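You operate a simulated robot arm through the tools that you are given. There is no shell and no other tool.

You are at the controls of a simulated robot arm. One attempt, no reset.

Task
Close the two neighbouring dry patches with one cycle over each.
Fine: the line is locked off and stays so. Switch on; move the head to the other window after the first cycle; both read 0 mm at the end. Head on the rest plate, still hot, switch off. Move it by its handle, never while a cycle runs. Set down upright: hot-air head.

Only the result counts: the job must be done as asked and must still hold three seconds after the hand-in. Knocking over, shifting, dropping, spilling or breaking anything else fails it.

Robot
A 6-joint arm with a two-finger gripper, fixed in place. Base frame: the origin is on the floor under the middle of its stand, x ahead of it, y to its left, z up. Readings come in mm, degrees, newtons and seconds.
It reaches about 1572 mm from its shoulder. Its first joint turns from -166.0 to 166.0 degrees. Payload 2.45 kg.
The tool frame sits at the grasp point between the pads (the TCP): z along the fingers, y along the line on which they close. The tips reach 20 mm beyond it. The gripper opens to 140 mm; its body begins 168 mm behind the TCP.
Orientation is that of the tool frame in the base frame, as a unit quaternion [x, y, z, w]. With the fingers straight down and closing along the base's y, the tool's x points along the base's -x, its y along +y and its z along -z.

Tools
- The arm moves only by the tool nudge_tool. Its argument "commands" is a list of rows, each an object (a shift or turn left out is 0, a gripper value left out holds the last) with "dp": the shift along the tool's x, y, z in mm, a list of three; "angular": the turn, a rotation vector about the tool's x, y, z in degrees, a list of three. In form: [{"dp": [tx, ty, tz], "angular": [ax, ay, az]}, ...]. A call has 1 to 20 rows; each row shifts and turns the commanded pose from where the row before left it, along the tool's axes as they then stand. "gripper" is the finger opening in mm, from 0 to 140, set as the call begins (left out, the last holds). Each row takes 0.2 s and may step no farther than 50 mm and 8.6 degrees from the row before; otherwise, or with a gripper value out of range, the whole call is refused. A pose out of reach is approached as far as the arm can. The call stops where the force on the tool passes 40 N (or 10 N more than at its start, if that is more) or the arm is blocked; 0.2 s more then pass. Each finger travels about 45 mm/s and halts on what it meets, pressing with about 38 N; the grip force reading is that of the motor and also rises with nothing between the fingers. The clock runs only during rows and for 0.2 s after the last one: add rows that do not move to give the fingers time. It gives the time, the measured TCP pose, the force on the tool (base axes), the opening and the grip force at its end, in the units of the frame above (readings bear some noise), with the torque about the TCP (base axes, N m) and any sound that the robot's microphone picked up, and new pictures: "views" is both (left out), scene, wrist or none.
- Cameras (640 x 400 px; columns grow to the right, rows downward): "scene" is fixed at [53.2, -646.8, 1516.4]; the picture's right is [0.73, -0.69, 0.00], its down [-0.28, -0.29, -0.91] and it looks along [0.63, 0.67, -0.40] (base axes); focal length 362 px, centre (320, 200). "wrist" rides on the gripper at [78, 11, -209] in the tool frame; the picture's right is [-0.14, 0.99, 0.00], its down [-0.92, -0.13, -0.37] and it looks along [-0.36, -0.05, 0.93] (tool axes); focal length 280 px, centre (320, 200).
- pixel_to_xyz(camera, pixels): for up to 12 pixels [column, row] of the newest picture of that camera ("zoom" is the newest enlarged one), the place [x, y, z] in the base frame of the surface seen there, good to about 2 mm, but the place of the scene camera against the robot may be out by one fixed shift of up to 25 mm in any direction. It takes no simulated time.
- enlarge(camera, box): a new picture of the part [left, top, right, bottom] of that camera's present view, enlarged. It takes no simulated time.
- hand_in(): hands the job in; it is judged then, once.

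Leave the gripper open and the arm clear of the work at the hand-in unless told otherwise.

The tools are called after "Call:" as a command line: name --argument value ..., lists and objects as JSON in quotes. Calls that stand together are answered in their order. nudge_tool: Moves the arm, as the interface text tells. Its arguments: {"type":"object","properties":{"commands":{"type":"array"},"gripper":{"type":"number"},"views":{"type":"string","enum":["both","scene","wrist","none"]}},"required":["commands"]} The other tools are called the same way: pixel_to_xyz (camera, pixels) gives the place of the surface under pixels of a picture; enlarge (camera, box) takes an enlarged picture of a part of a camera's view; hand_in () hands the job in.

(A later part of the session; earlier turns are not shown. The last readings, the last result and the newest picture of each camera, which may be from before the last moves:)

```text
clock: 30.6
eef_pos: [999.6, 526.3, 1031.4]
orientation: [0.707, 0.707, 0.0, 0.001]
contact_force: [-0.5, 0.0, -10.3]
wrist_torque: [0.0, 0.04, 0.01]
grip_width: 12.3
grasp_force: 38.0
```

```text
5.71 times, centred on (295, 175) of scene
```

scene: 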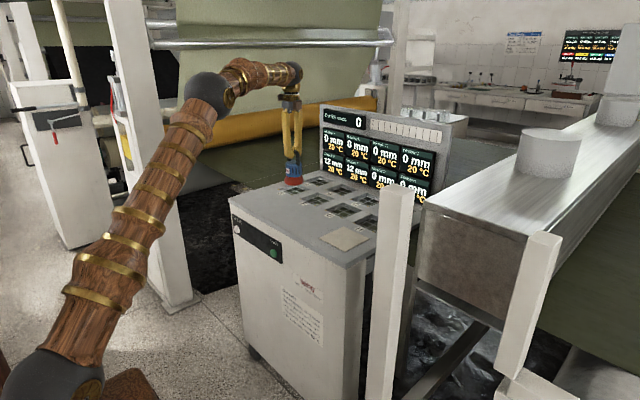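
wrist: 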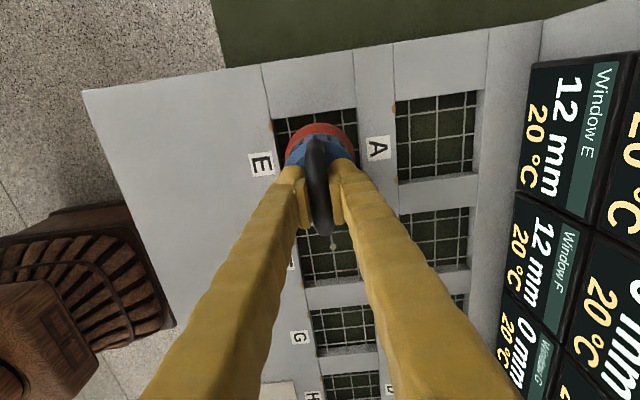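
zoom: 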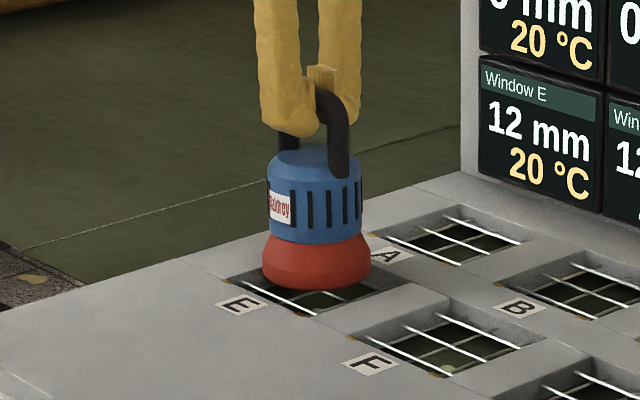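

The base is just above the opening with margin on both sides. Descend 8 mm in 1 mm rows and read the force.

Call:
nudge_tool --commands '[{"dp": [0, 0, 1]}, {"dp": [0, 0, 1]}, {"dp": [0, 0, 1]}, {"dp": [0, 0, 1]}, {"dp": [0, 0, 1]}, {"dp": [0, 0, 1]}, {"dp": [0, 0, 1]}, {"dp": [0, 0, 1]}, {}]' --views "wrist"

Call:
enlarge --camera "scene" --box '[260, 150, 330, 215]'

Call:
enlarge --camera "wrist" --box '[250, 80, 390, 250]'

```text
clock: 32.6
eef_pos: [1000.8, 524.6, 1023.8]
orientation: [0.707, 0.707, 0.001, 0.0]
contact_force: [-0.3, 0.3, -9.9]
wrist_torque: [0.03, -0.02, -0.04]
grip_width: 12.2
grasp_force: 38.0
```

wrist: 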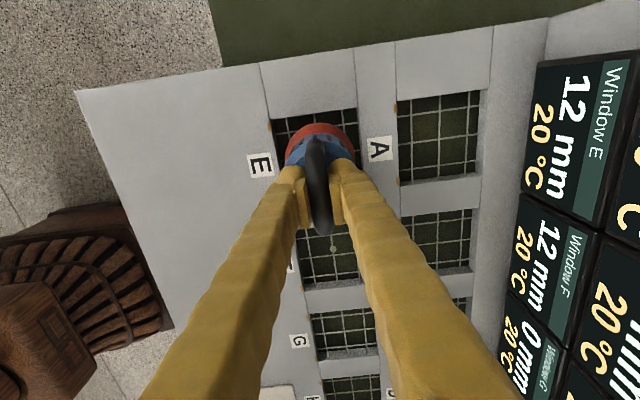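

```text
6.15 times, centred on (295, 182) of scene
```

zoom: 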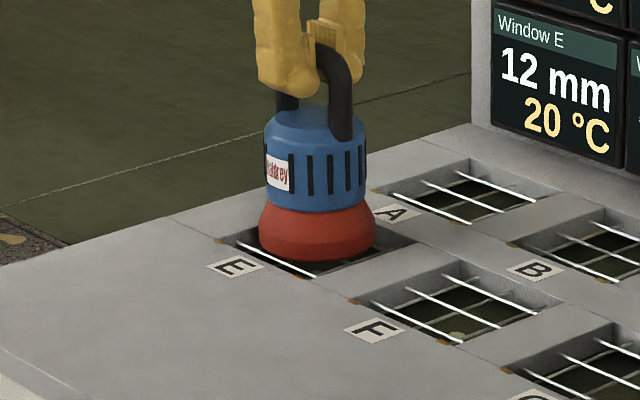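

```text
2.35 times, centred on (320, 165) of wrist
```

zoom: 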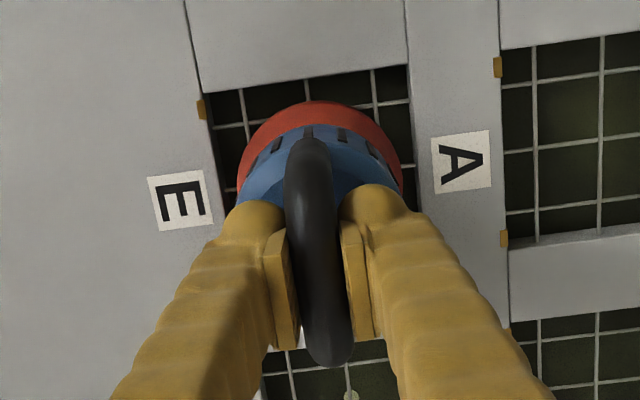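

No contact yet; base at about z 887, clear of the rim. Four more 1 mm rows, then read.

Call:
nudge_tool --commands '[{"dp": [0, 0, 1]}, {"dp": [0, 0, 1]}, {"dp": [0, 0, 1]}, {"dp": [0, 0, 1]}, {}]' --views "none"

```text
clock: 33.8
eef_pos: [1000.9, 526.0, 1018.6]
orientation: [0.707, 0.707, 0.0, 0.0]
contact_force: [-0.5, -0.1, -9.4]
wrist_torque: [0.02, 0.02, 0.0]
grip_width: 12.2
grasp_force: 37.9
```

Still −9.4 N, not yet carried by the wires. Two more rows of 1 mm.

Call:
nudge_tool --commands '[{"dp": [0, 0, 1]}, {"dp": [0, 0, 1]}, {}]' --views "none"

```text
clock: 34.6
eef_pos: [1000.9, 525.8, 1020.7]
orientation: [0.707, 0.707, 0.002, 0.0]
contact_force: [1.4, 3.3, 13.4]
wrist_torque: [-0.55, -0.06, 0.02]
grip_width: 12.2
grasp_force: 37.7
```

Contact: +13 N, the head now rests on the wires. I ease off 0.7 mm and open the fingers.

Call:
nudge_tool --commands '[{"dp": [0, 0, -0.7]}, {}]' --views "none"

```text
clock: 35.2
eef_pos: [1000.0, 526.7, 1019.1]
orientation: [0.707, 0.707, 0.0, 0.0]
contact_force: [0.7, 8.7, 14.0]
wrist_torque: [0.31, 0.08, -0.04]
grip_width: 12.0
grasp_force: 37.9
```

Still +14 N with 8.7 N sideways; ease another 0.8 mm.

Call:
nudge_tool --commands '[{"dp": [0, 0, -0.8]}, {}]' --views "wrist"

Call:
enlarge --camera "scene" --box '[260, 150, 330, 215]'

Call:
enlarge --camera "wrist" --box '[250, 80, 390, 250]'

```text
clock: 35.8
eef_pos: [999.0, 526.7, 1018.9]
orientation: [0.708, 0.707, 0.0, -0.001]
contact_force: [0.1, 7.4, 8.9]
wrist_torque: [0.21, 0.04, 0.03]
grip_width: 11.9
grasp_force: 37.6
```

wrist: 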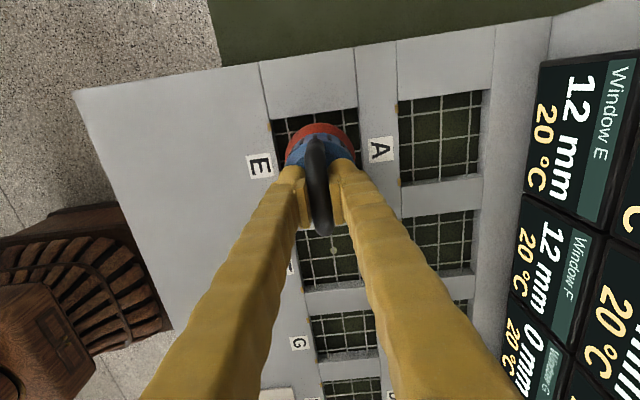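

```text
6.15 times, centred on (295, 182) of scene
```

zoom: 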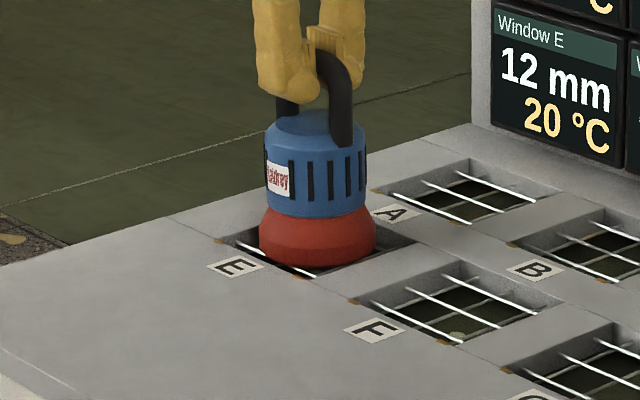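

```text
2.35 times, centred on (320, 165) of wrist
```

zoom: 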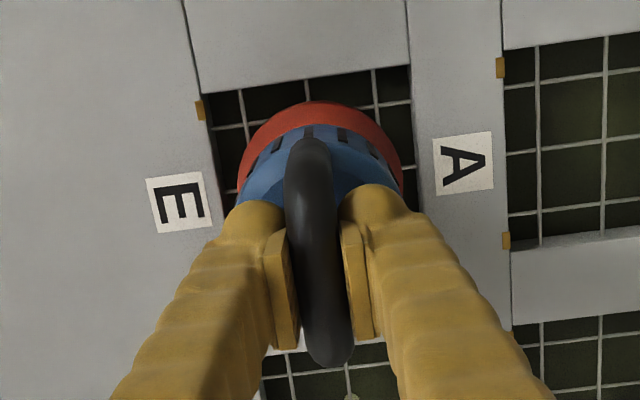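

The head stands in E's opening on the wires, upright. I open the fingers to 60 mm.

Call:
nudge_tool --commands '[{}, {}, {}, {}]' --gripper 60 --views "wrist"

Call:
enlarge --camera "wrist" --box '[250, 80, 390, 250]'

Call:
enlarge --camera "scene" --box '[260, 150, 330, 215]'

```text
clock: 36.8
eef_pos: [1000.8, 525.3, 1018.9]
orientation: [0.707, 0.707, 0.0, 0.0]
contact_force: [0.0, 0.5, -0.4]
wrist_torque: [-0.01, 0.01, -0.03]
grip_width: 60.1
grasp_force: 0.0
```

wrist: 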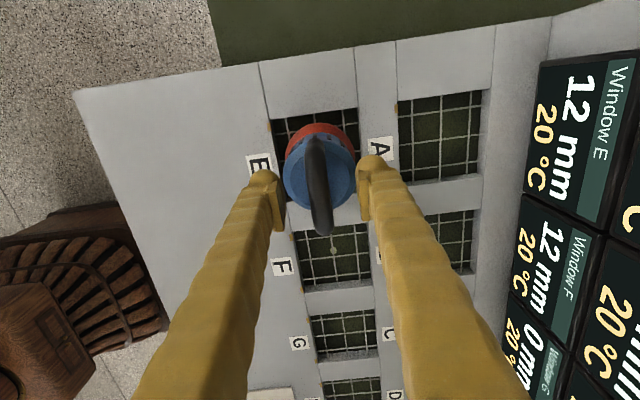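

```text
2.35 times, centred on (320, 165) of wrist
```

zoom: 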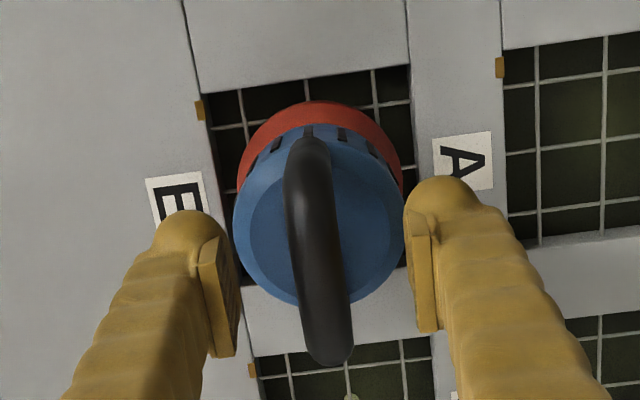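

```text
6.15 times, centred on (295, 182) of scene
```

zoom: 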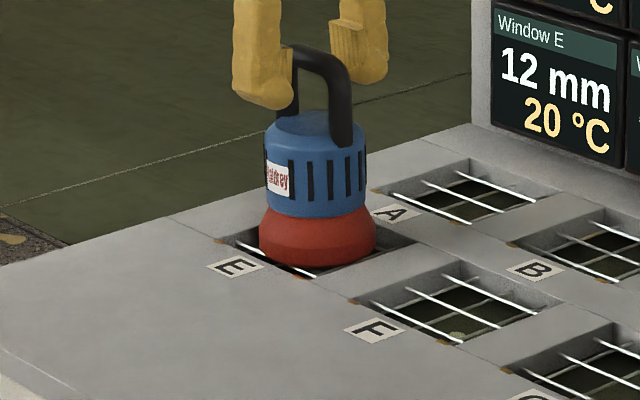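

Released; the head stands upright on E. Regrasp pose noted: (1000.5, 525.3, 1019). Now I rise 140 mm and back off in x to in front of the cabinet.

Call:
nudge_tool --commands '[{"dp": [0, 0, -15]}, {"dp": [0, 0, -30]}, {"dp": [0, 0, -45]}, {"dp": [0, 0, -45]}, {"dp": [0, -20, -10]}, {"dp": [0, -40, 0]}, {"dp": [0, -45, 0]}, {"dp": [0, -45, 0]}, {"dp": [0, -45, 0]}, {"dp": [0, -45, 0]}, {"dp": [0, -45, 0]}, {"dp": [0, -45, 0]}, {"dp": [0, -40, 0]}, {"dp": [0, -30, 0]}, {}]' --gripper 60

```text
clock: 40.0
eef_pos: [601.2, 523.9, 1164.8]
orientation: [0.708, 0.707, 0.0, 0.0]
contact_force: [-0.5, -0.5, -0.4]
wrist_torque: [0.0, -0.06, 0.01]
grip_width: 60.1
grasp_force: 0.0
```

scene: 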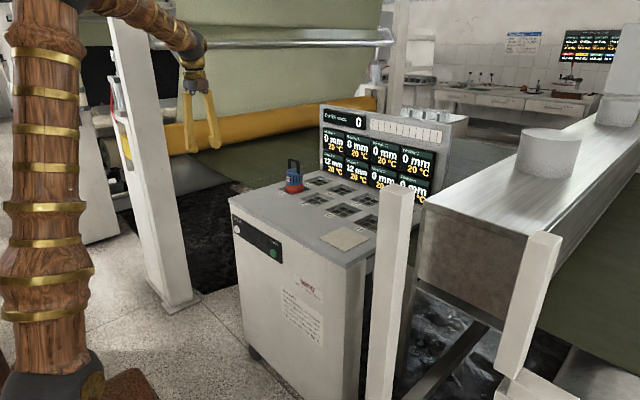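
wrist: 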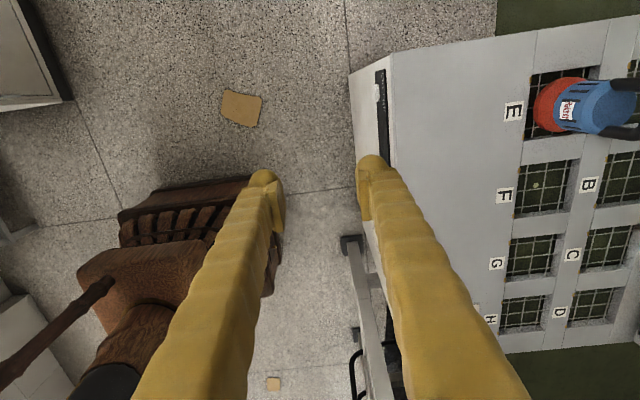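

Arm is in front of the cabinet, above. The head stands well on E. Now I turn the gripper back 90°, close the fingers, and tilt it 60° so the tips point forward-down toward the front panel.

Call:
nudge_tool --commands '[{"angular": [0, 0, -8.1818]}, {"angular": [0, 0, -8.1818]}, {"angular": [0, 0, -8.1818]}, {"angular": [0, 0, -8.1818]}, {"angular": [0, 0, -8.1818]}, {"angular": [0, 0, -8.1818]}, {"angular": [0, 0, -8.1818]}, {"angular": [0, 0, -8.1818]}, {"angular": [0, 0, -8.1818]}, {"angular": [0, 0, -8.1818]}, {"angular": [0, 0, -8.1818]}, {"angular": [0, -8.5714, 0]}, {"angular": [0, -8.5714, 0]}, {"angular": [0, -8.5714, 0]}, {"angular": [0, -8.5714, 0]}, {"angular": [0, -8.5714, 0]}, {"angular": [0, -8.5714, 0]}, {"angular": [0, -8.5714, 0]}, {}]' --gripper 0

```text
clock: 44.0
eef_pos: [608.5, 510.2, 1174.5]
orientation: [0.013, 0.864, -0.001, 0.503]
contact_force: [0.3, 0.1, 0.1]
wrist_torque: [0.02, -0.01, -0.01]
grip_width: 0.0
grasp_force: 29.3
```

scene: 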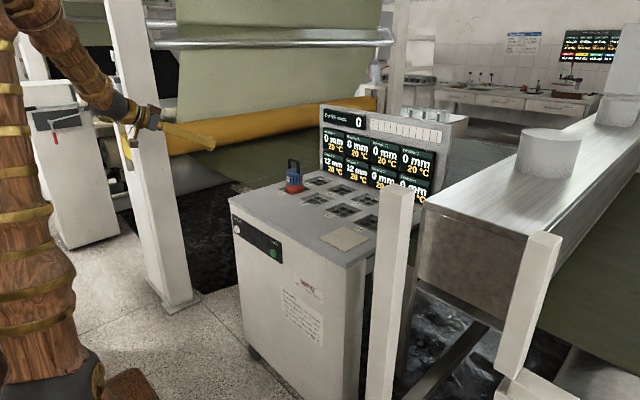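
wrist: 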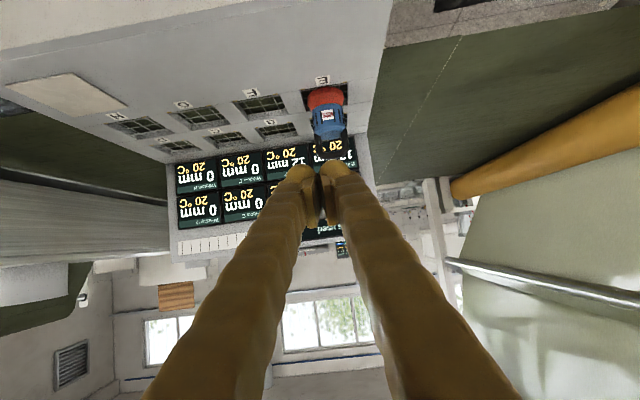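

The pose is about 15 mm off the commanded one; a still row to see whether the arm was lagging.

Call:
nudge_tool --commands '[{}, {}, {}]' --views "none"

```text
clock: 44.8
eef_pos: [609.5, 514.8, 1164.3]
orientation: [0.008, 0.866, -0.005, 0.5]
contact_force: [0.0, -0.4, 0.2]
wrist_torque: [-0.01, 0.01, 0.01]
grip_width: 0.0
grasp_force: 29.5
```

It is converging. One more wait.

Call:
nudge_tool --commands '[{}, {}, {}, {}]' --views "none"

```text
clock: 45.8
eef_pos: [606.8, 516.7, 1163.1]
orientation: [0.006, 0.866, -0.004, 0.5]
contact_force: [0.5, 0.3, 0.1]
wrist_torque: [0.01, 0.01, 0.01]
grip_width: 0.0
grasp_force: 29.6
```

Nearly settled. Now down 340 mm and +45 mm in y, keeping x≈607 (about 115 mm in front of the panel).

Call:
nudge_tool --commands '[{"dp": [17.3, 5, 10]}, {"dp": [26, 10, 15]}, {"dp": [34.6, 10, 20]}, {"dp": [34.6, 10, 20]}, {"dp": [34.6, 10, 20]}, {"dp": [34.6, 0, 20]}, {"dp": [34.6, 0, 20]}, {"dp": [34.6, 0, 20]}, {"dp": [26, 0, 15]}, {"dp": [17.3, 0, 10]}, {}, {}]' --gripper 0

```text
clock: 48.4
eef_pos: [598.4, 570.1, 822.2]
orientation: [0.0, 0.866, 0.0, 0.5]
contact_force: [-0.1, -0.1, -0.9]
wrist_torque: [-0.04, -0.02, 0.0]
grip_width: 0.0
grasp_force: 29.6
```

scene: 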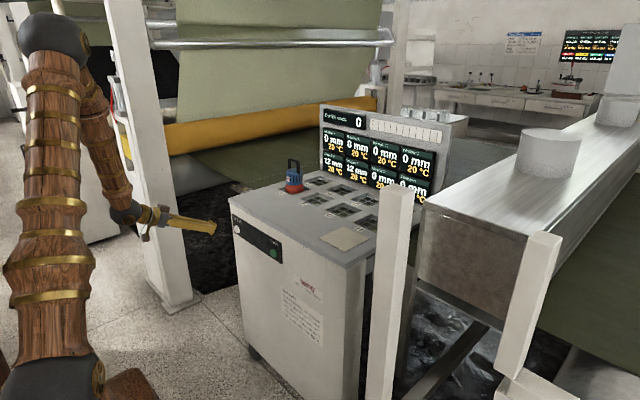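
wrist: 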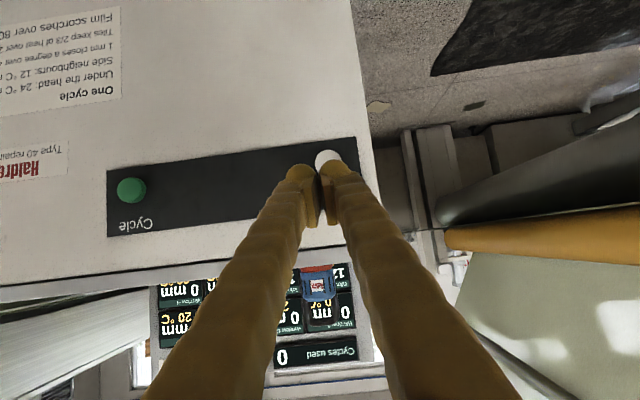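

There is a notice on the cabinet front with the cycle rules (upside-down here). I must read it before switching on.

Call:
enlarge --camera "wrist" --box '[0, 0, 130, 110]'

Call:
enlarge --camera "wrist" --box '[0, 130, 100, 200]'

Call:
enlarge --camera "scene" --box '[275, 270, 330, 350]'

```text
3.64 times, centred on (65, 55) of wrist
```

zoom: 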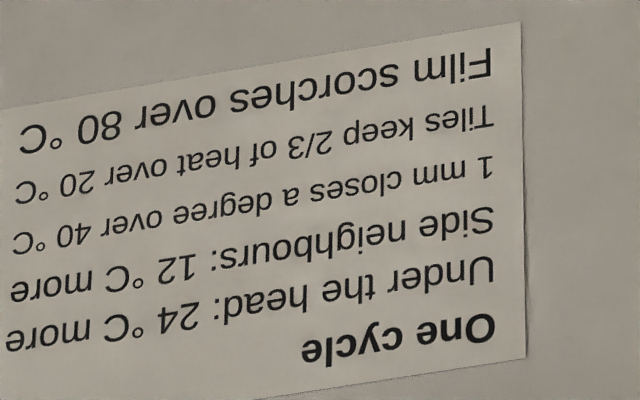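

```text
5.71 times, centred on (50, 165) of wrist
```

zoom: 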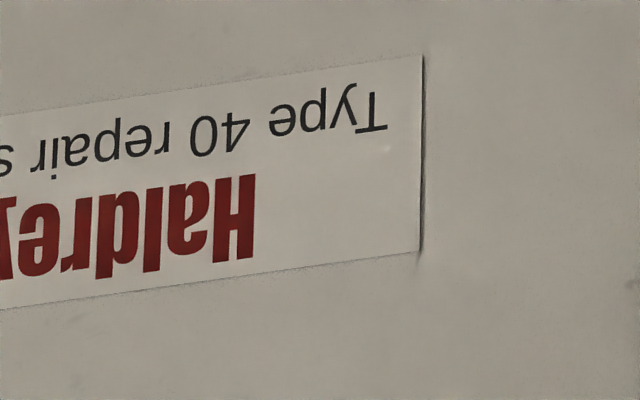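

```text
5.00 times, centred on (302, 310) of scene
```

zoom: 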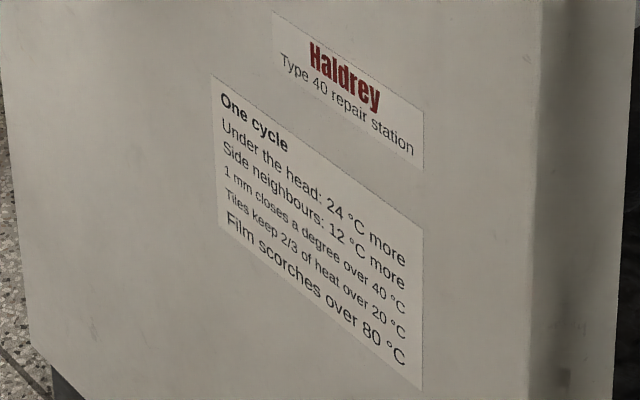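

Notice: one cycle gives +24 °C under the head and +12 °C to side neighbours; tiles keep 2/3 of the heat over 20 °C; 1 mm closes per degree over 40 °C; film scorches over 80 °C. Check: E first → E 44 °C (12→8 mm), F 32 °C. Then kept heat gives E 36, F 28. Cycle on F → F 52 (12→0 mm), E 48 (8→0 mm). So one cycle each works out exactly. Now I measure the buttons.

Call:
pixel_to_xyz --camera "wrist" --pixels '[[327, 154], [320, 156], [334, 158], [330, 151], [131, 190], [120, 190], [142, 188], [131, 179], [132, 200], [200, 190], [348, 150], [200, 240]]'

Call:
enlarge --camera "wrist" --box '[270, 110, 390, 220]'

```text
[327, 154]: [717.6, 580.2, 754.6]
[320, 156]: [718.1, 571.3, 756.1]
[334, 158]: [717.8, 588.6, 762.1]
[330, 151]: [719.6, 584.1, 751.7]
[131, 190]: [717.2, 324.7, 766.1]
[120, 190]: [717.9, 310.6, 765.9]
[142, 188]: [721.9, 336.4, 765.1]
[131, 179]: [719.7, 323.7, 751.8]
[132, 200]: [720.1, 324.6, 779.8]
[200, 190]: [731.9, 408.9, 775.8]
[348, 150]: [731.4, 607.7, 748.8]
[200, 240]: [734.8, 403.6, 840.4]
```

```text
3.64 times, centred on (330, 165) of wrist
```

zoom: 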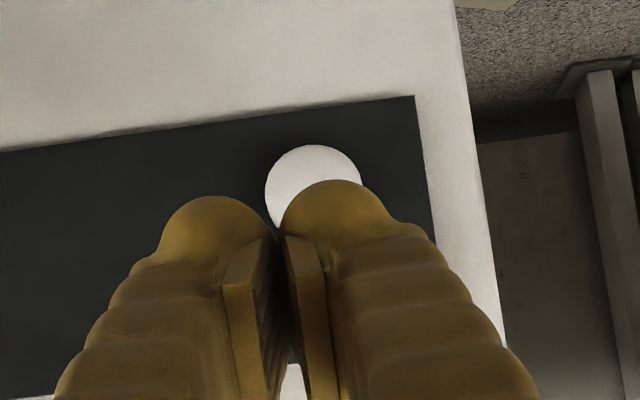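

From the wrist view: Cycle centre ≈ (717.5, 324, 766), On/off centre ≈ (717.5, 581, 766), both about 28 mm wide, faces at x≈717.5 (panel at 732). I move nearer, to z≈767, x≈640, y≈580, and re-measure.

Call:
nudge_tool --commands '[{"dp": [20, 4, 12]}, {"dp": [27.6, 6, 15.5]}, {"dp": [-10, 0, 17.3]}, {"dp": [-10, 0, 17.3]}, {}, {}]' --gripper 0

Call:
enlarge --camera "wrist" --box '[270, 110, 390, 220]'

Call:
enlarge --camera "scene" --box '[190, 180, 290, 270]'

```text
clock: 49.8
eef_pos: [639.7, 580.0, 768.2]
orientation: [0.001, 0.866, -0.001, 0.501]
contact_force: [-0.4, -0.4, 0.7]
wrist_torque: [0.03, 0.01, 0.04]
grip_width: 0.0
grasp_force: 29.5
```

scene: 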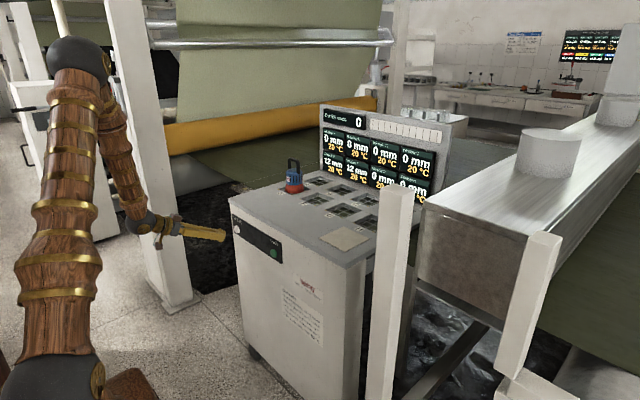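
wrist: 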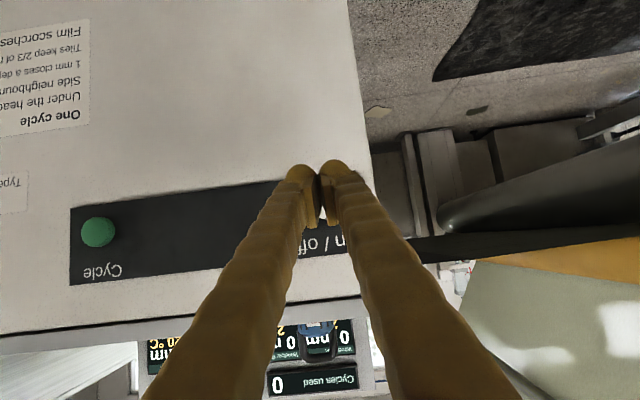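

```text
3.64 times, centred on (330, 165) of wrist
```

zoom: 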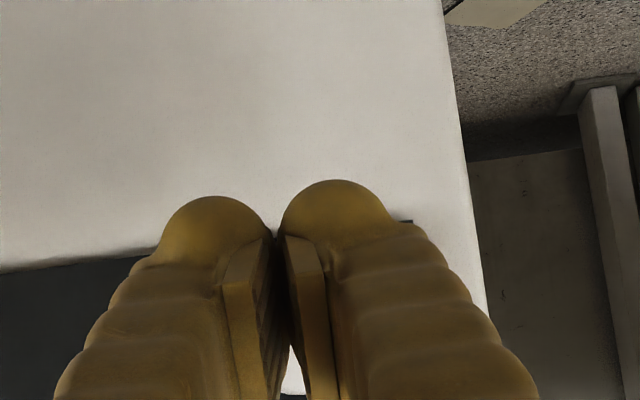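

```text
4.44 times, centred on (240, 225) of scene
```

zoom: 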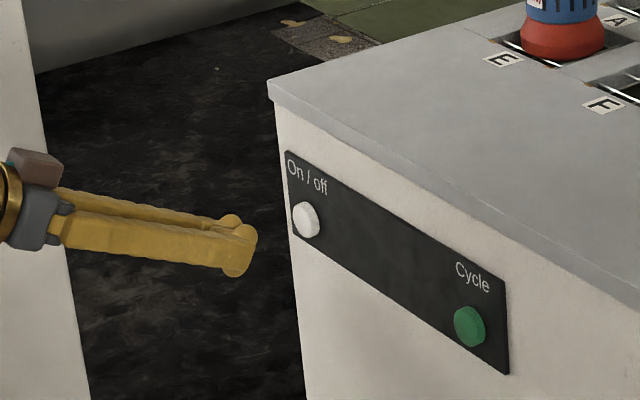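

The white button is now hidden behind the fingertips, partly seen through the gap near (322,215). I re-measure the Cycle button and panel edges from here.

Call:
pixel_to_xyz --camera "wrist" --pixels '[[97, 232], [84, 233], [112, 230], [97, 219], [98, 245], [322, 216], [322, 222], [72, 208], [72, 285], [355, 245], [320, 210], [324, 220]]'

Call:
pixel_to_xyz --camera "scene" --pixels '[[237, 229], [273.5, 253], [219, 236], [223, 236], [225, 237], [221, 230]]'

Call:
enlarge --camera "wrist" --box '[280, 150, 380, 270]'

```text
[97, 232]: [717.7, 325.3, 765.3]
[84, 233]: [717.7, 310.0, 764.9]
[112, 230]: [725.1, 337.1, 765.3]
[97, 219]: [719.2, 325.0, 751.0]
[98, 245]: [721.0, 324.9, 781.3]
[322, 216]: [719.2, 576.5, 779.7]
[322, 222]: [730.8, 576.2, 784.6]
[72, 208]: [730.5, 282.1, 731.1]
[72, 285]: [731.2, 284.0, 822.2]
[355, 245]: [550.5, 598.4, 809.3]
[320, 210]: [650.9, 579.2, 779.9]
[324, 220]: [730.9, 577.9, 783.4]
```

```text
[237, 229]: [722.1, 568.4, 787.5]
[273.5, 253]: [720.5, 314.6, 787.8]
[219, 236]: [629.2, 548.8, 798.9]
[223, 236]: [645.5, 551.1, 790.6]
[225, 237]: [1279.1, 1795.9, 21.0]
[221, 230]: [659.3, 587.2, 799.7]
```

```text
3.33 times, centred on (330, 210) of wrist
```

zoom: 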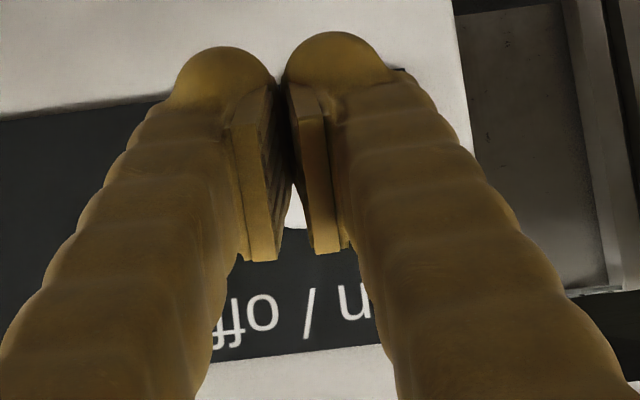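

On/off centre ≈ (718, 581, 766). I'll press with the +y finger alone (its tip is 13 mm to +y of the TCP), so I shift y by −12 and advance to x≈684, about 10 mm short.

Call:
nudge_tool --commands '[{"dp": [-5, -12, 8.66]}, {"dp": [-10, 0, 17.32]}, {"dp": [-7, 0, 12.12]}, {}, {}]' --gripper 0

Call:
enlarge --camera "wrist" --box '[270, 130, 390, 250]'

Call:
enlarge --camera "scene" --box '[200, 200, 270, 260]'

```text
clock: 51.0
eef_pos: [683.6, 568.6, 768.7]
orientation: [0.0, 0.866, -0.001, 0.5]
contact_force: [-0.2, 0.0, 0.1]
wrist_torque: [-0.01, -0.03, -0.03]
grip_width: 0.0
grasp_force: 29.1
```

scene: 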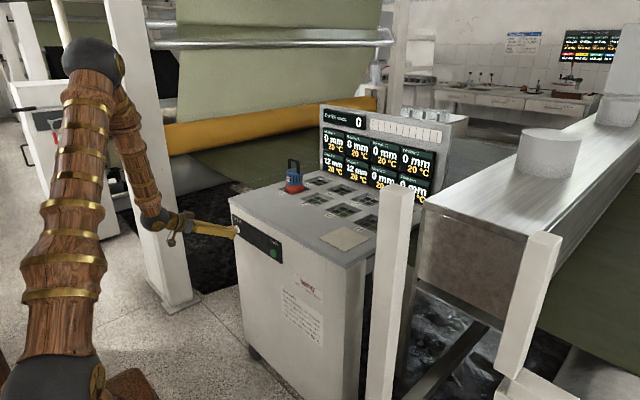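
wrist: 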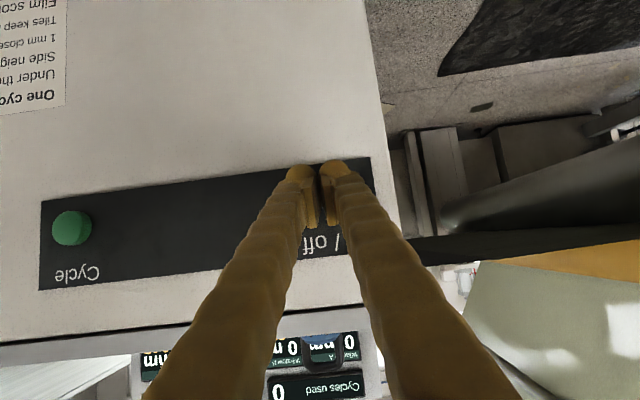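

```text
3.33 times, centred on (330, 190) of wrist
```

zoom: 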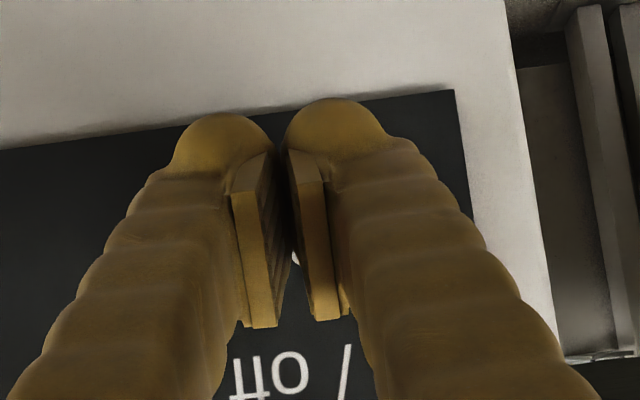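

```text
6.67 times, centred on (235, 230) of scene
```

zoom: 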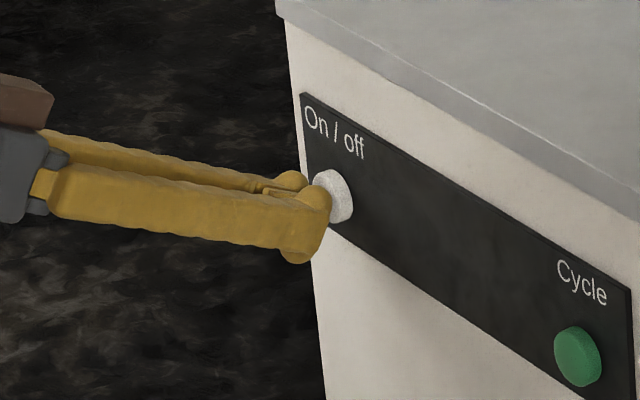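

The +y fingertip is just in front of the white button. I advance 8 mm in 2 mm rows and read force and sound.

Call:
nudge_tool --commands '[{"dp": [-1, 0, 1.732]}, {"dp": [-1, 0, 1.732]}, {"dp": [-1, 0, 1.732]}, {"dp": [-1, 0, 1.732]}]' --views "none"

```text
clock: 52.0
eef_pos: [692.6, 569.9, 769.8]
orientation: [0.0, 0.866, 0.0, 0.5]
contact_force: [0.3, -0.4, -0.4]
wrist_torque: [0.0, -0.03, 0.01]
grip_width: 0.2
grasp_force: 29.3
```

No contact yet. Three more 1 mm rows.

Call:
nudge_tool --commands '[{"dp": [-0.5, 0, 0.866]}, {"dp": [-0.5, 0, 0.866]}, {"dp": [-0.5, 0, 0.866]}]' --views "none"

```text
clock: 52.8
eef_pos: [695.6, 568.7, 769.4]
orientation: [-0.001, 0.866, 0.001, 0.5]
contact_force: [-1.1, 0.9, 0.6]
wrist_torque: [0.03, -0.01, 0.0]
grip_width: 0.0
grasp_force: 29.2
```

Just touching perhaps (−1.1 N). Two more 1 mm rows.

Call:
nudge_tool --commands '[{"dp": [-0.5, 0, 0.866]}, {"dp": [-0.5, 0, 0.866]}]' --views "scene"

```text
clock: 53.4
eef_pos: [697.0, 568.0, 769.0]
orientation: [-0.001, 0.866, 0.001, 0.5]
contact_force: [-1.6, 1.4, 0.2]
wrist_torque: [0.01, -0.02, 0.0]
grip_width: 0.0
grasp_force: 29.3
heard: click
```

scene: 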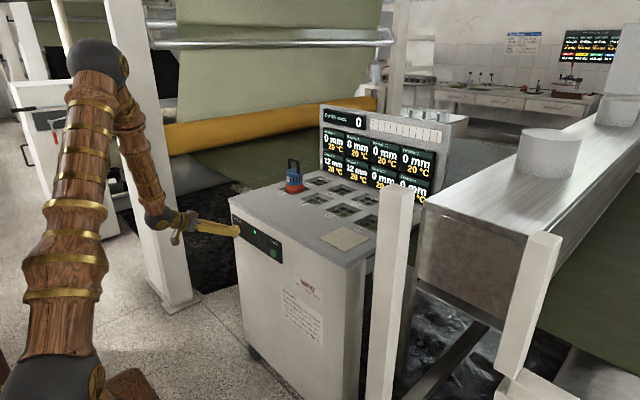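

Click heard, and a green light seems to show at about (254,232). I back straight off 25 mm.

Call:
nudge_tool --commands '[{"dp": [2.5, 0, -4.33]}, {"dp": [5, 0, -8.66]}, {"dp": [5, 0, -8.66]}, {}]'

Call:
enlarge --camera "scene" --box '[210, 200, 300, 270]'

Call:
enlarge --camera "scene" --box '[310, 95, 450, 205]'

```text
clock: 54.4
eef_pos: [672.1, 568.6, 770.0]
orientation: [0.0, 0.866, 0.0, 0.5]
contact_force: [-0.5, -0.2, 0.1]
wrist_torque: [0.02, 0.03, 0.03]
grip_width: 0.1
grasp_force: 29.6
```

scene: 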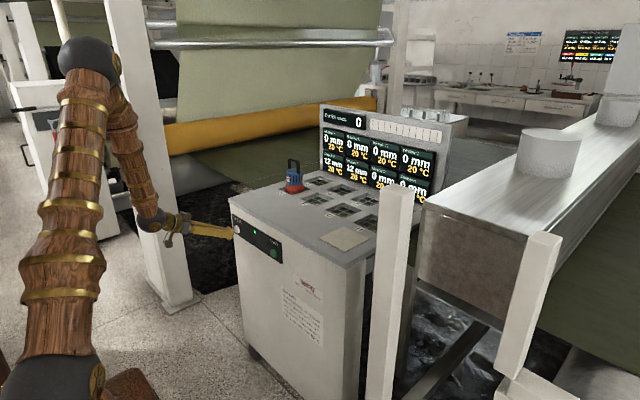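
wrist: 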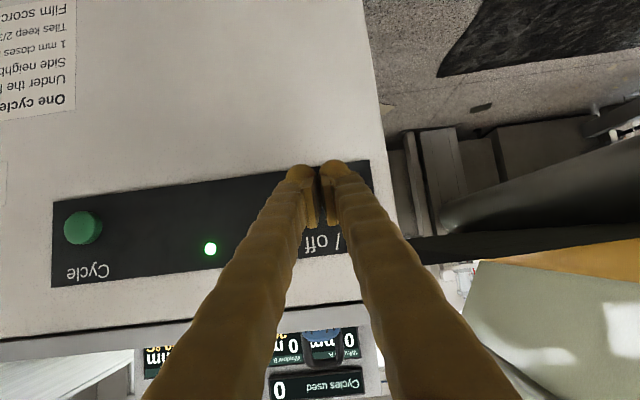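

```text
5.71 times, centred on (255, 235) of scene
```

zoom: 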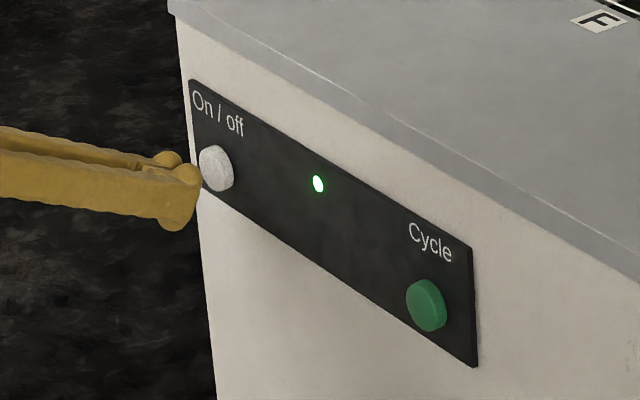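

```text
3.64 times, centred on (380, 150) of scene
```

zoom: 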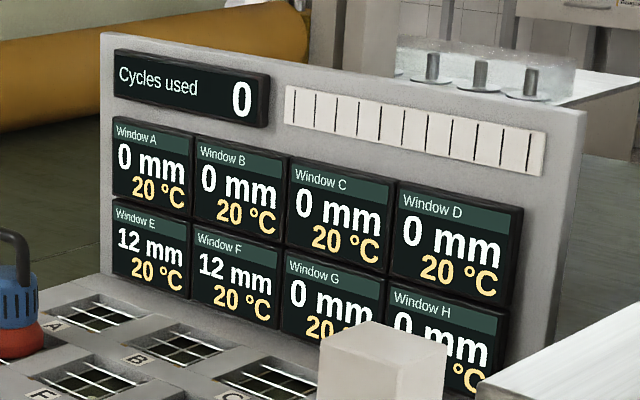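

The green lamp is on: switched on. Now to the Cycle button: y −256.5 (TCP y≈312 so the +y finger faces y≈325), staying 45 mm off the panel.

Call:
nudge_tool --commands '[{"dp": [0, -20, 0]}, {"dp": [0, -40, 0]}, {"dp": [0, -45, 0]}, {"dp": [0, -45, 0]}, {"dp": [0, -45, 0]}, {"dp": [0, -36.5, 0]}, {"dp": [1.7, -25, 1]}, {}, {}]' --gripper 0

Call:
enlarge --camera "wrist" --box '[270, 130, 390, 250]'

Call:
enlarge --camera "scene" --box '[230, 215, 300, 280]'

```text
clock: 56.4
eef_pos: [693.0, 337.9, 811.3]
orientation: [-0.003, 0.868, -0.007, 0.496]
contact_force: [-1.2, 0.3, 0.5]
wrist_torque: [-0.01, -0.01, -0.01]
grip_width: 0.0
grasp_force: 29.1
out of reach, approached as far as the arm can: row 4, 5, 6, 7
```

scene: 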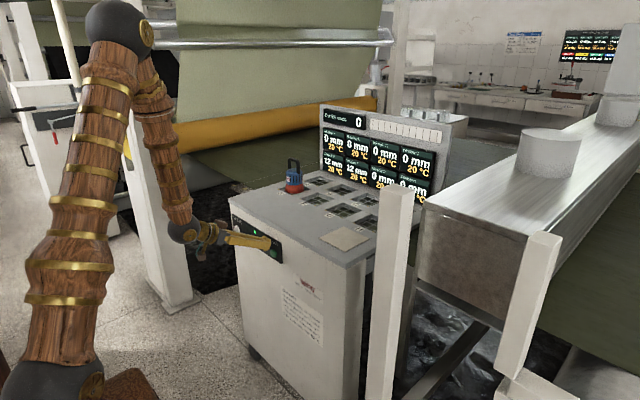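
wrist: 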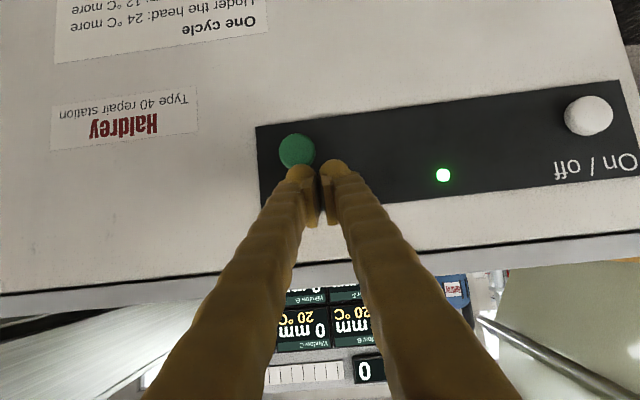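

```text
3.33 times, centred on (330, 190) of wrist
```

zoom: 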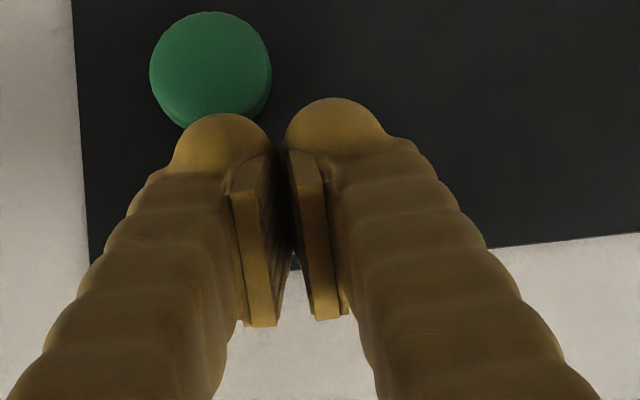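

```text
6.15 times, centred on (265, 248) of scene
```

zoom: 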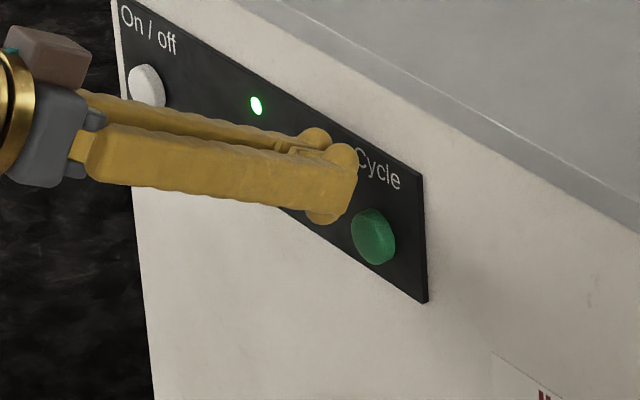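

The 60° tilt is too folded for the arm here; it stopped at (693, 338, 811) without touching. I command up/back and reduce the tilt from 60° to 30°, which brings the wrist away from the base.

Call:
nudge_tool --commands '[{"dp": [-28.6, 0, -30.4]}, {"angular": [0, 7.5, 0]}, {"angular": [0, 7.5, 0]}, {"angular": [0, 7.5, 0]}, {"angular": [0, 7.5, 0]}, {}, {}, {}]' --gripper 0

```text
clock: 58.2
eef_pos: [680.7, 338.7, 853.0]
orientation: [0.0, 0.966, 0.0, 0.259]
contact_force: [-0.7, 0.5, 0.0]
wrist_torque: [-0.02, -0.02, -0.02]
grip_width: 0.1
grasp_force: 28.5
```

scene: 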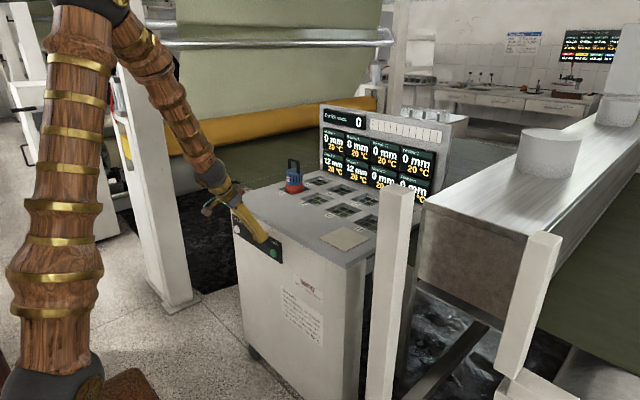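
wrist: 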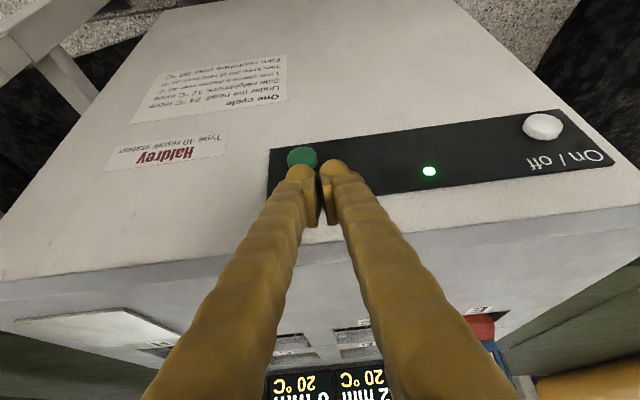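

Now at (681, 339, 853) with a clean 30° tilt; the −y finger lines up with the Cycle button (y≈325). I back off 15 mm and go down 78 mm.

Call:
nudge_tool --commands '[{"dp": [13, 0, -7.5]}, {"dp": [10, 0, 17.3]}, {"dp": [15, 0, 26]}, {"dp": [14, 0, 24.2]}, {}, {}]' --gripper 0

Call:
enlarge --camera "wrist" --box '[270, 130, 390, 250]'

Call:
enlarge --camera "scene" --box '[230, 215, 300, 280]'

```text
clock: 59.6
eef_pos: [665.6, 337.1, 775.2]
orientation: [0.001, 0.966, -0.001, 0.258]
contact_force: [-0.4, 0.3, -0.6]
wrist_torque: [0.0, 0.0, -0.01]
grip_width: 0.2
grasp_force: 29.5
```

scene: 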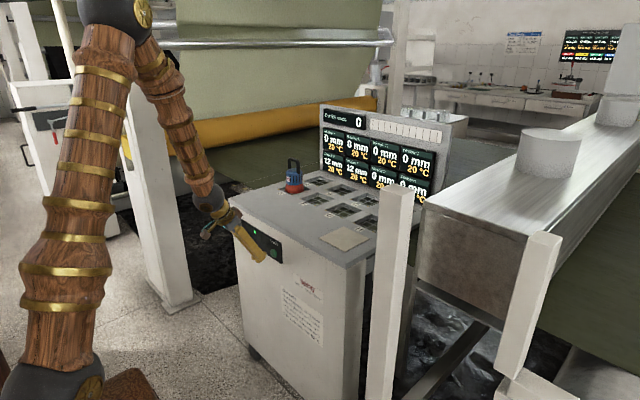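
wrist: 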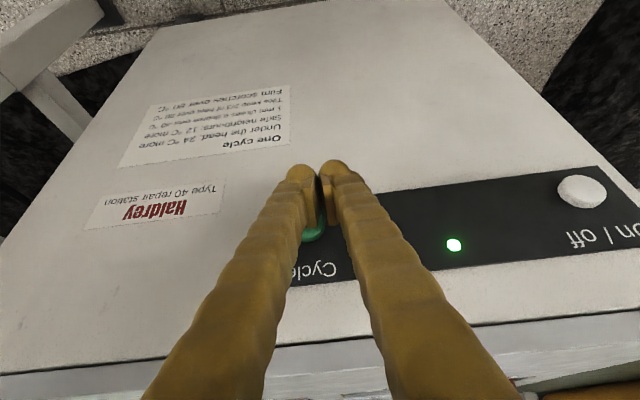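

```text
3.33 times, centred on (330, 190) of wrist
```

zoom: 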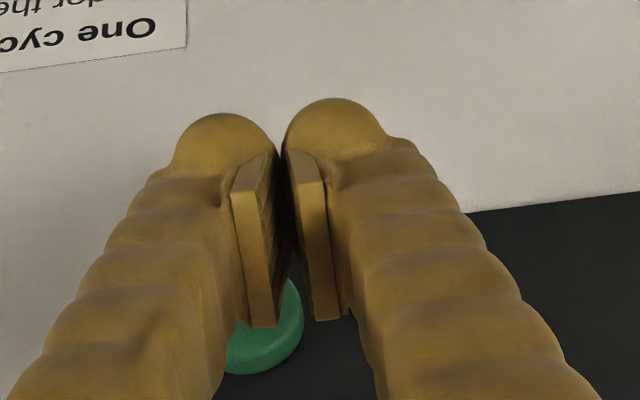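

```text
6.15 times, centred on (265, 248) of scene
```

zoom: 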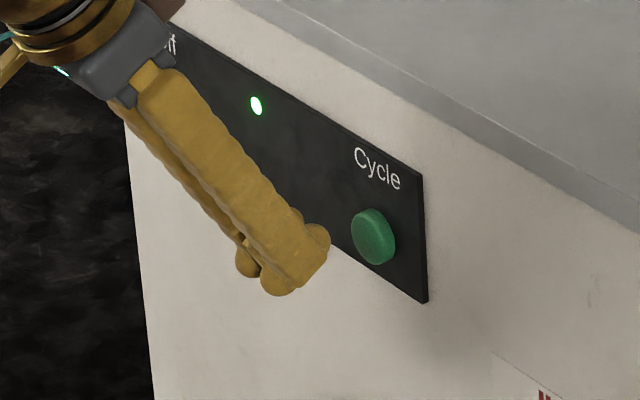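

The −y fingertip stands in front of the green button. I advance 22 mm, then in small rows.

Call:
nudge_tool --commands '[{"dp": [-8.66, 0, 5]}, {"dp": [-6.93, 0, 4]}, {"dp": [-3.46, 0, 2]}, {}]' --views "none"

Call:
enlarge --camera "scene" --box '[230, 215, 300, 280]'

```text
clock: 60.6
eef_pos: [688.3, 338.7, 774.7]
orientation: [0.0, 0.966, 0.0, 0.258]
contact_force: [0.0, -0.7, -0.1]
wrist_torque: [0.04, -0.03, -0.02]
grip_width: 0.0
grasp_force: 28.9
```

```text
6.15 times, centred on (265, 248) of scene
```

zoom: 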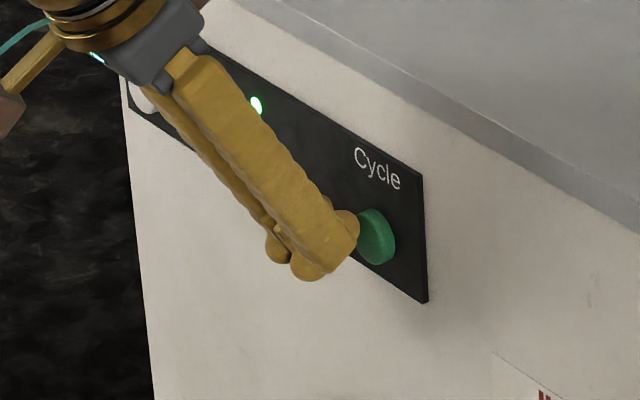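

Almost touching. I step 1 mm at a time, listening for the click.

Call:
nudge_tool --commands '[{"dp": [-0.866, 0, 0.5]}, {"dp": [-0.866, 0, 0.5]}, {"dp": [-0.866, 0, 0.5]}]' --views "none"

```text
clock: 61.4
eef_pos: [692.0, 338.9, 774.5]
orientation: [0.0, 0.966, 0.0, 0.259]
contact_force: [0.4, 0.1, -0.5]
wrist_torque: [0.03, 0.0, 0.0]
grip_width: 0.1
grasp_force: 29.8
```

No contact yet. Three more.

Call:
nudge_tool --commands '[{"dp": [-0.866, 0, 0.5]}, {"dp": [-0.866, 0, 0.5]}, {"dp": [-0.866, 0, 0.5]}]' --views "none"

```text
clock: 62.2
eef_pos: [693.4, 339.9, 775.5]
orientation: [0.0, 0.966, 0.0, 0.259]
contact_force: [-0.6, 0.4, -0.4]
wrist_torque: [0.0, -0.02, 0.01]
grip_width: 0.1
grasp_force: 29.3
```

Still free. Two more 1 mm rows.

Call:
nudge_tool --commands '[{"dp": [-0.866, 0, 0.5]}, {"dp": [-0.866, 0, 0.5]}]' --views "scene"

Call:
enlarge --camera "scene" --box '[230, 215, 300, 280]'

```text
clock: 62.8
eef_pos: [695.7, 340.1, 774.1]
orientation: [0.0, 0.966, 0.0, 0.259]
contact_force: [-1.1, 0.7, 0.6]
wrist_torque: [-0.05, -0.02, -0.01]
grip_width: 0.0
grasp_force: 29.2
```

scene: 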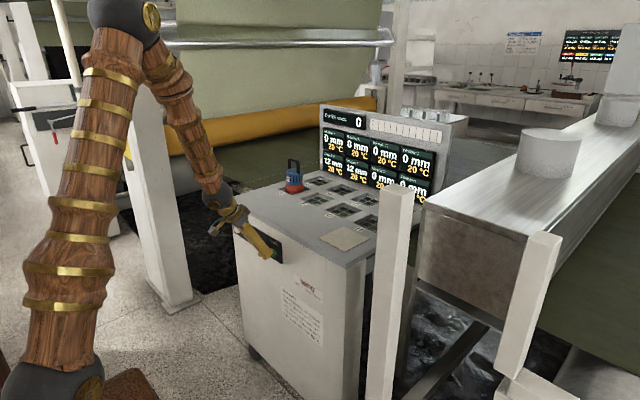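

```text
6.15 times, centred on (265, 248) of scene
```

zoom: 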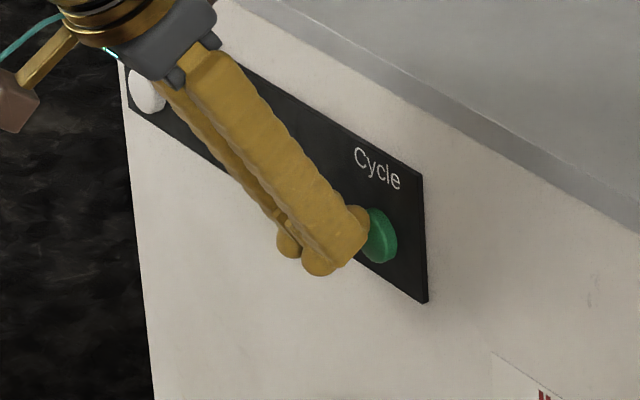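

Touching (−1.1 N), no click yet. Another 1 mm row.

Call:
nudge_tool --commands '[{"dp": [-0.866, 0, 0.5]}]' --views "none"

```text
clock: 63.2
eef_pos: [698.2, 338.4, 774.1]
orientation: [0.0, 0.966, 0.0, 0.258]
contact_force: [-1.7, 0.8, 0.6]
wrist_torque: [-0.03, -0.01, 0.0]
grip_width: 0.0
grasp_force: 29.0
heard: click
```

Click. I withdraw 25 mm and look at the board.

Call:
nudge_tool --commands '[{"dp": [4.33, 0, -2.5]}, {"dp": [8.66, 0, -5]}, {"dp": [8.66, 0, -5]}]'

Call:
enlarge --camera "scene" --box '[310, 95, 450, 205]'

Call:
enlarge --camera "scene" --box '[210, 200, 300, 280]'

```text
clock: 64.0
eef_pos: [672.8, 339.0, 775.5]
orientation: [0.0, 0.966, 0.0, 0.259]
contact_force: [-0.5, 0.3, 0.1]
wrist_torque: [-0.01, -0.02, -0.02]
grip_width: 0.0
grasp_force: 29.8
```

scene: 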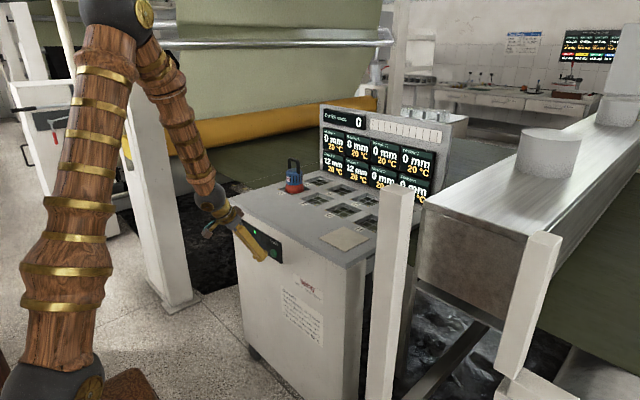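
wrist: 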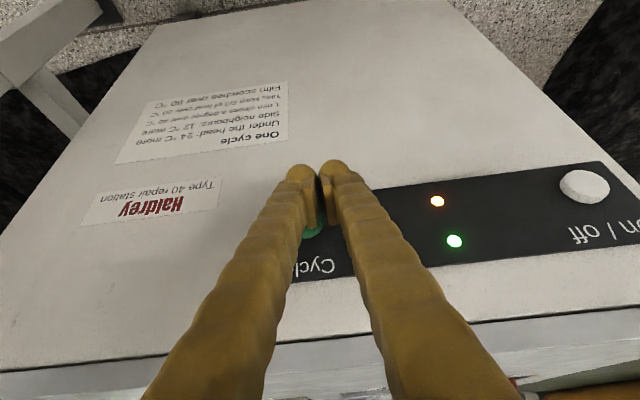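

```text
3.64 times, centred on (380, 150) of scene
```

zoom: 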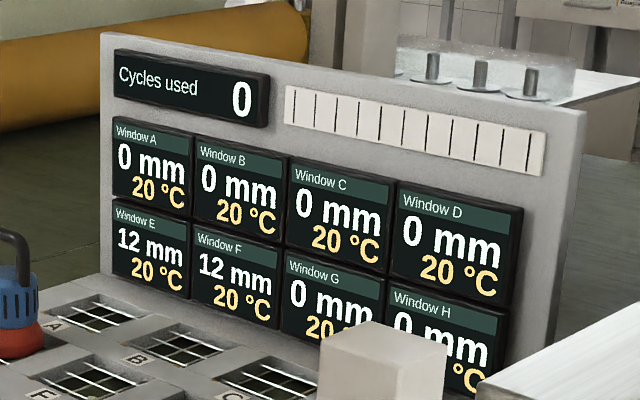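

```text
5.00 times, centred on (255, 240) of scene
```

zoom: 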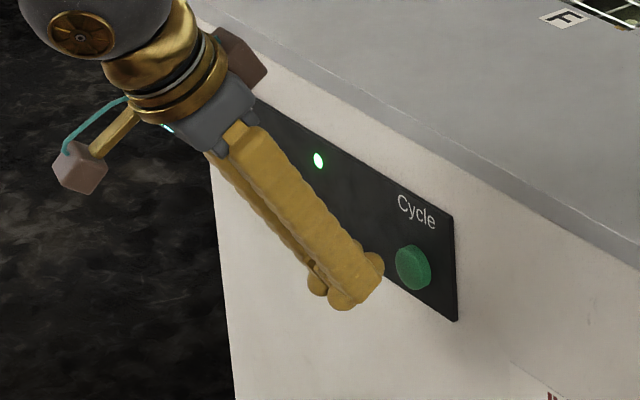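

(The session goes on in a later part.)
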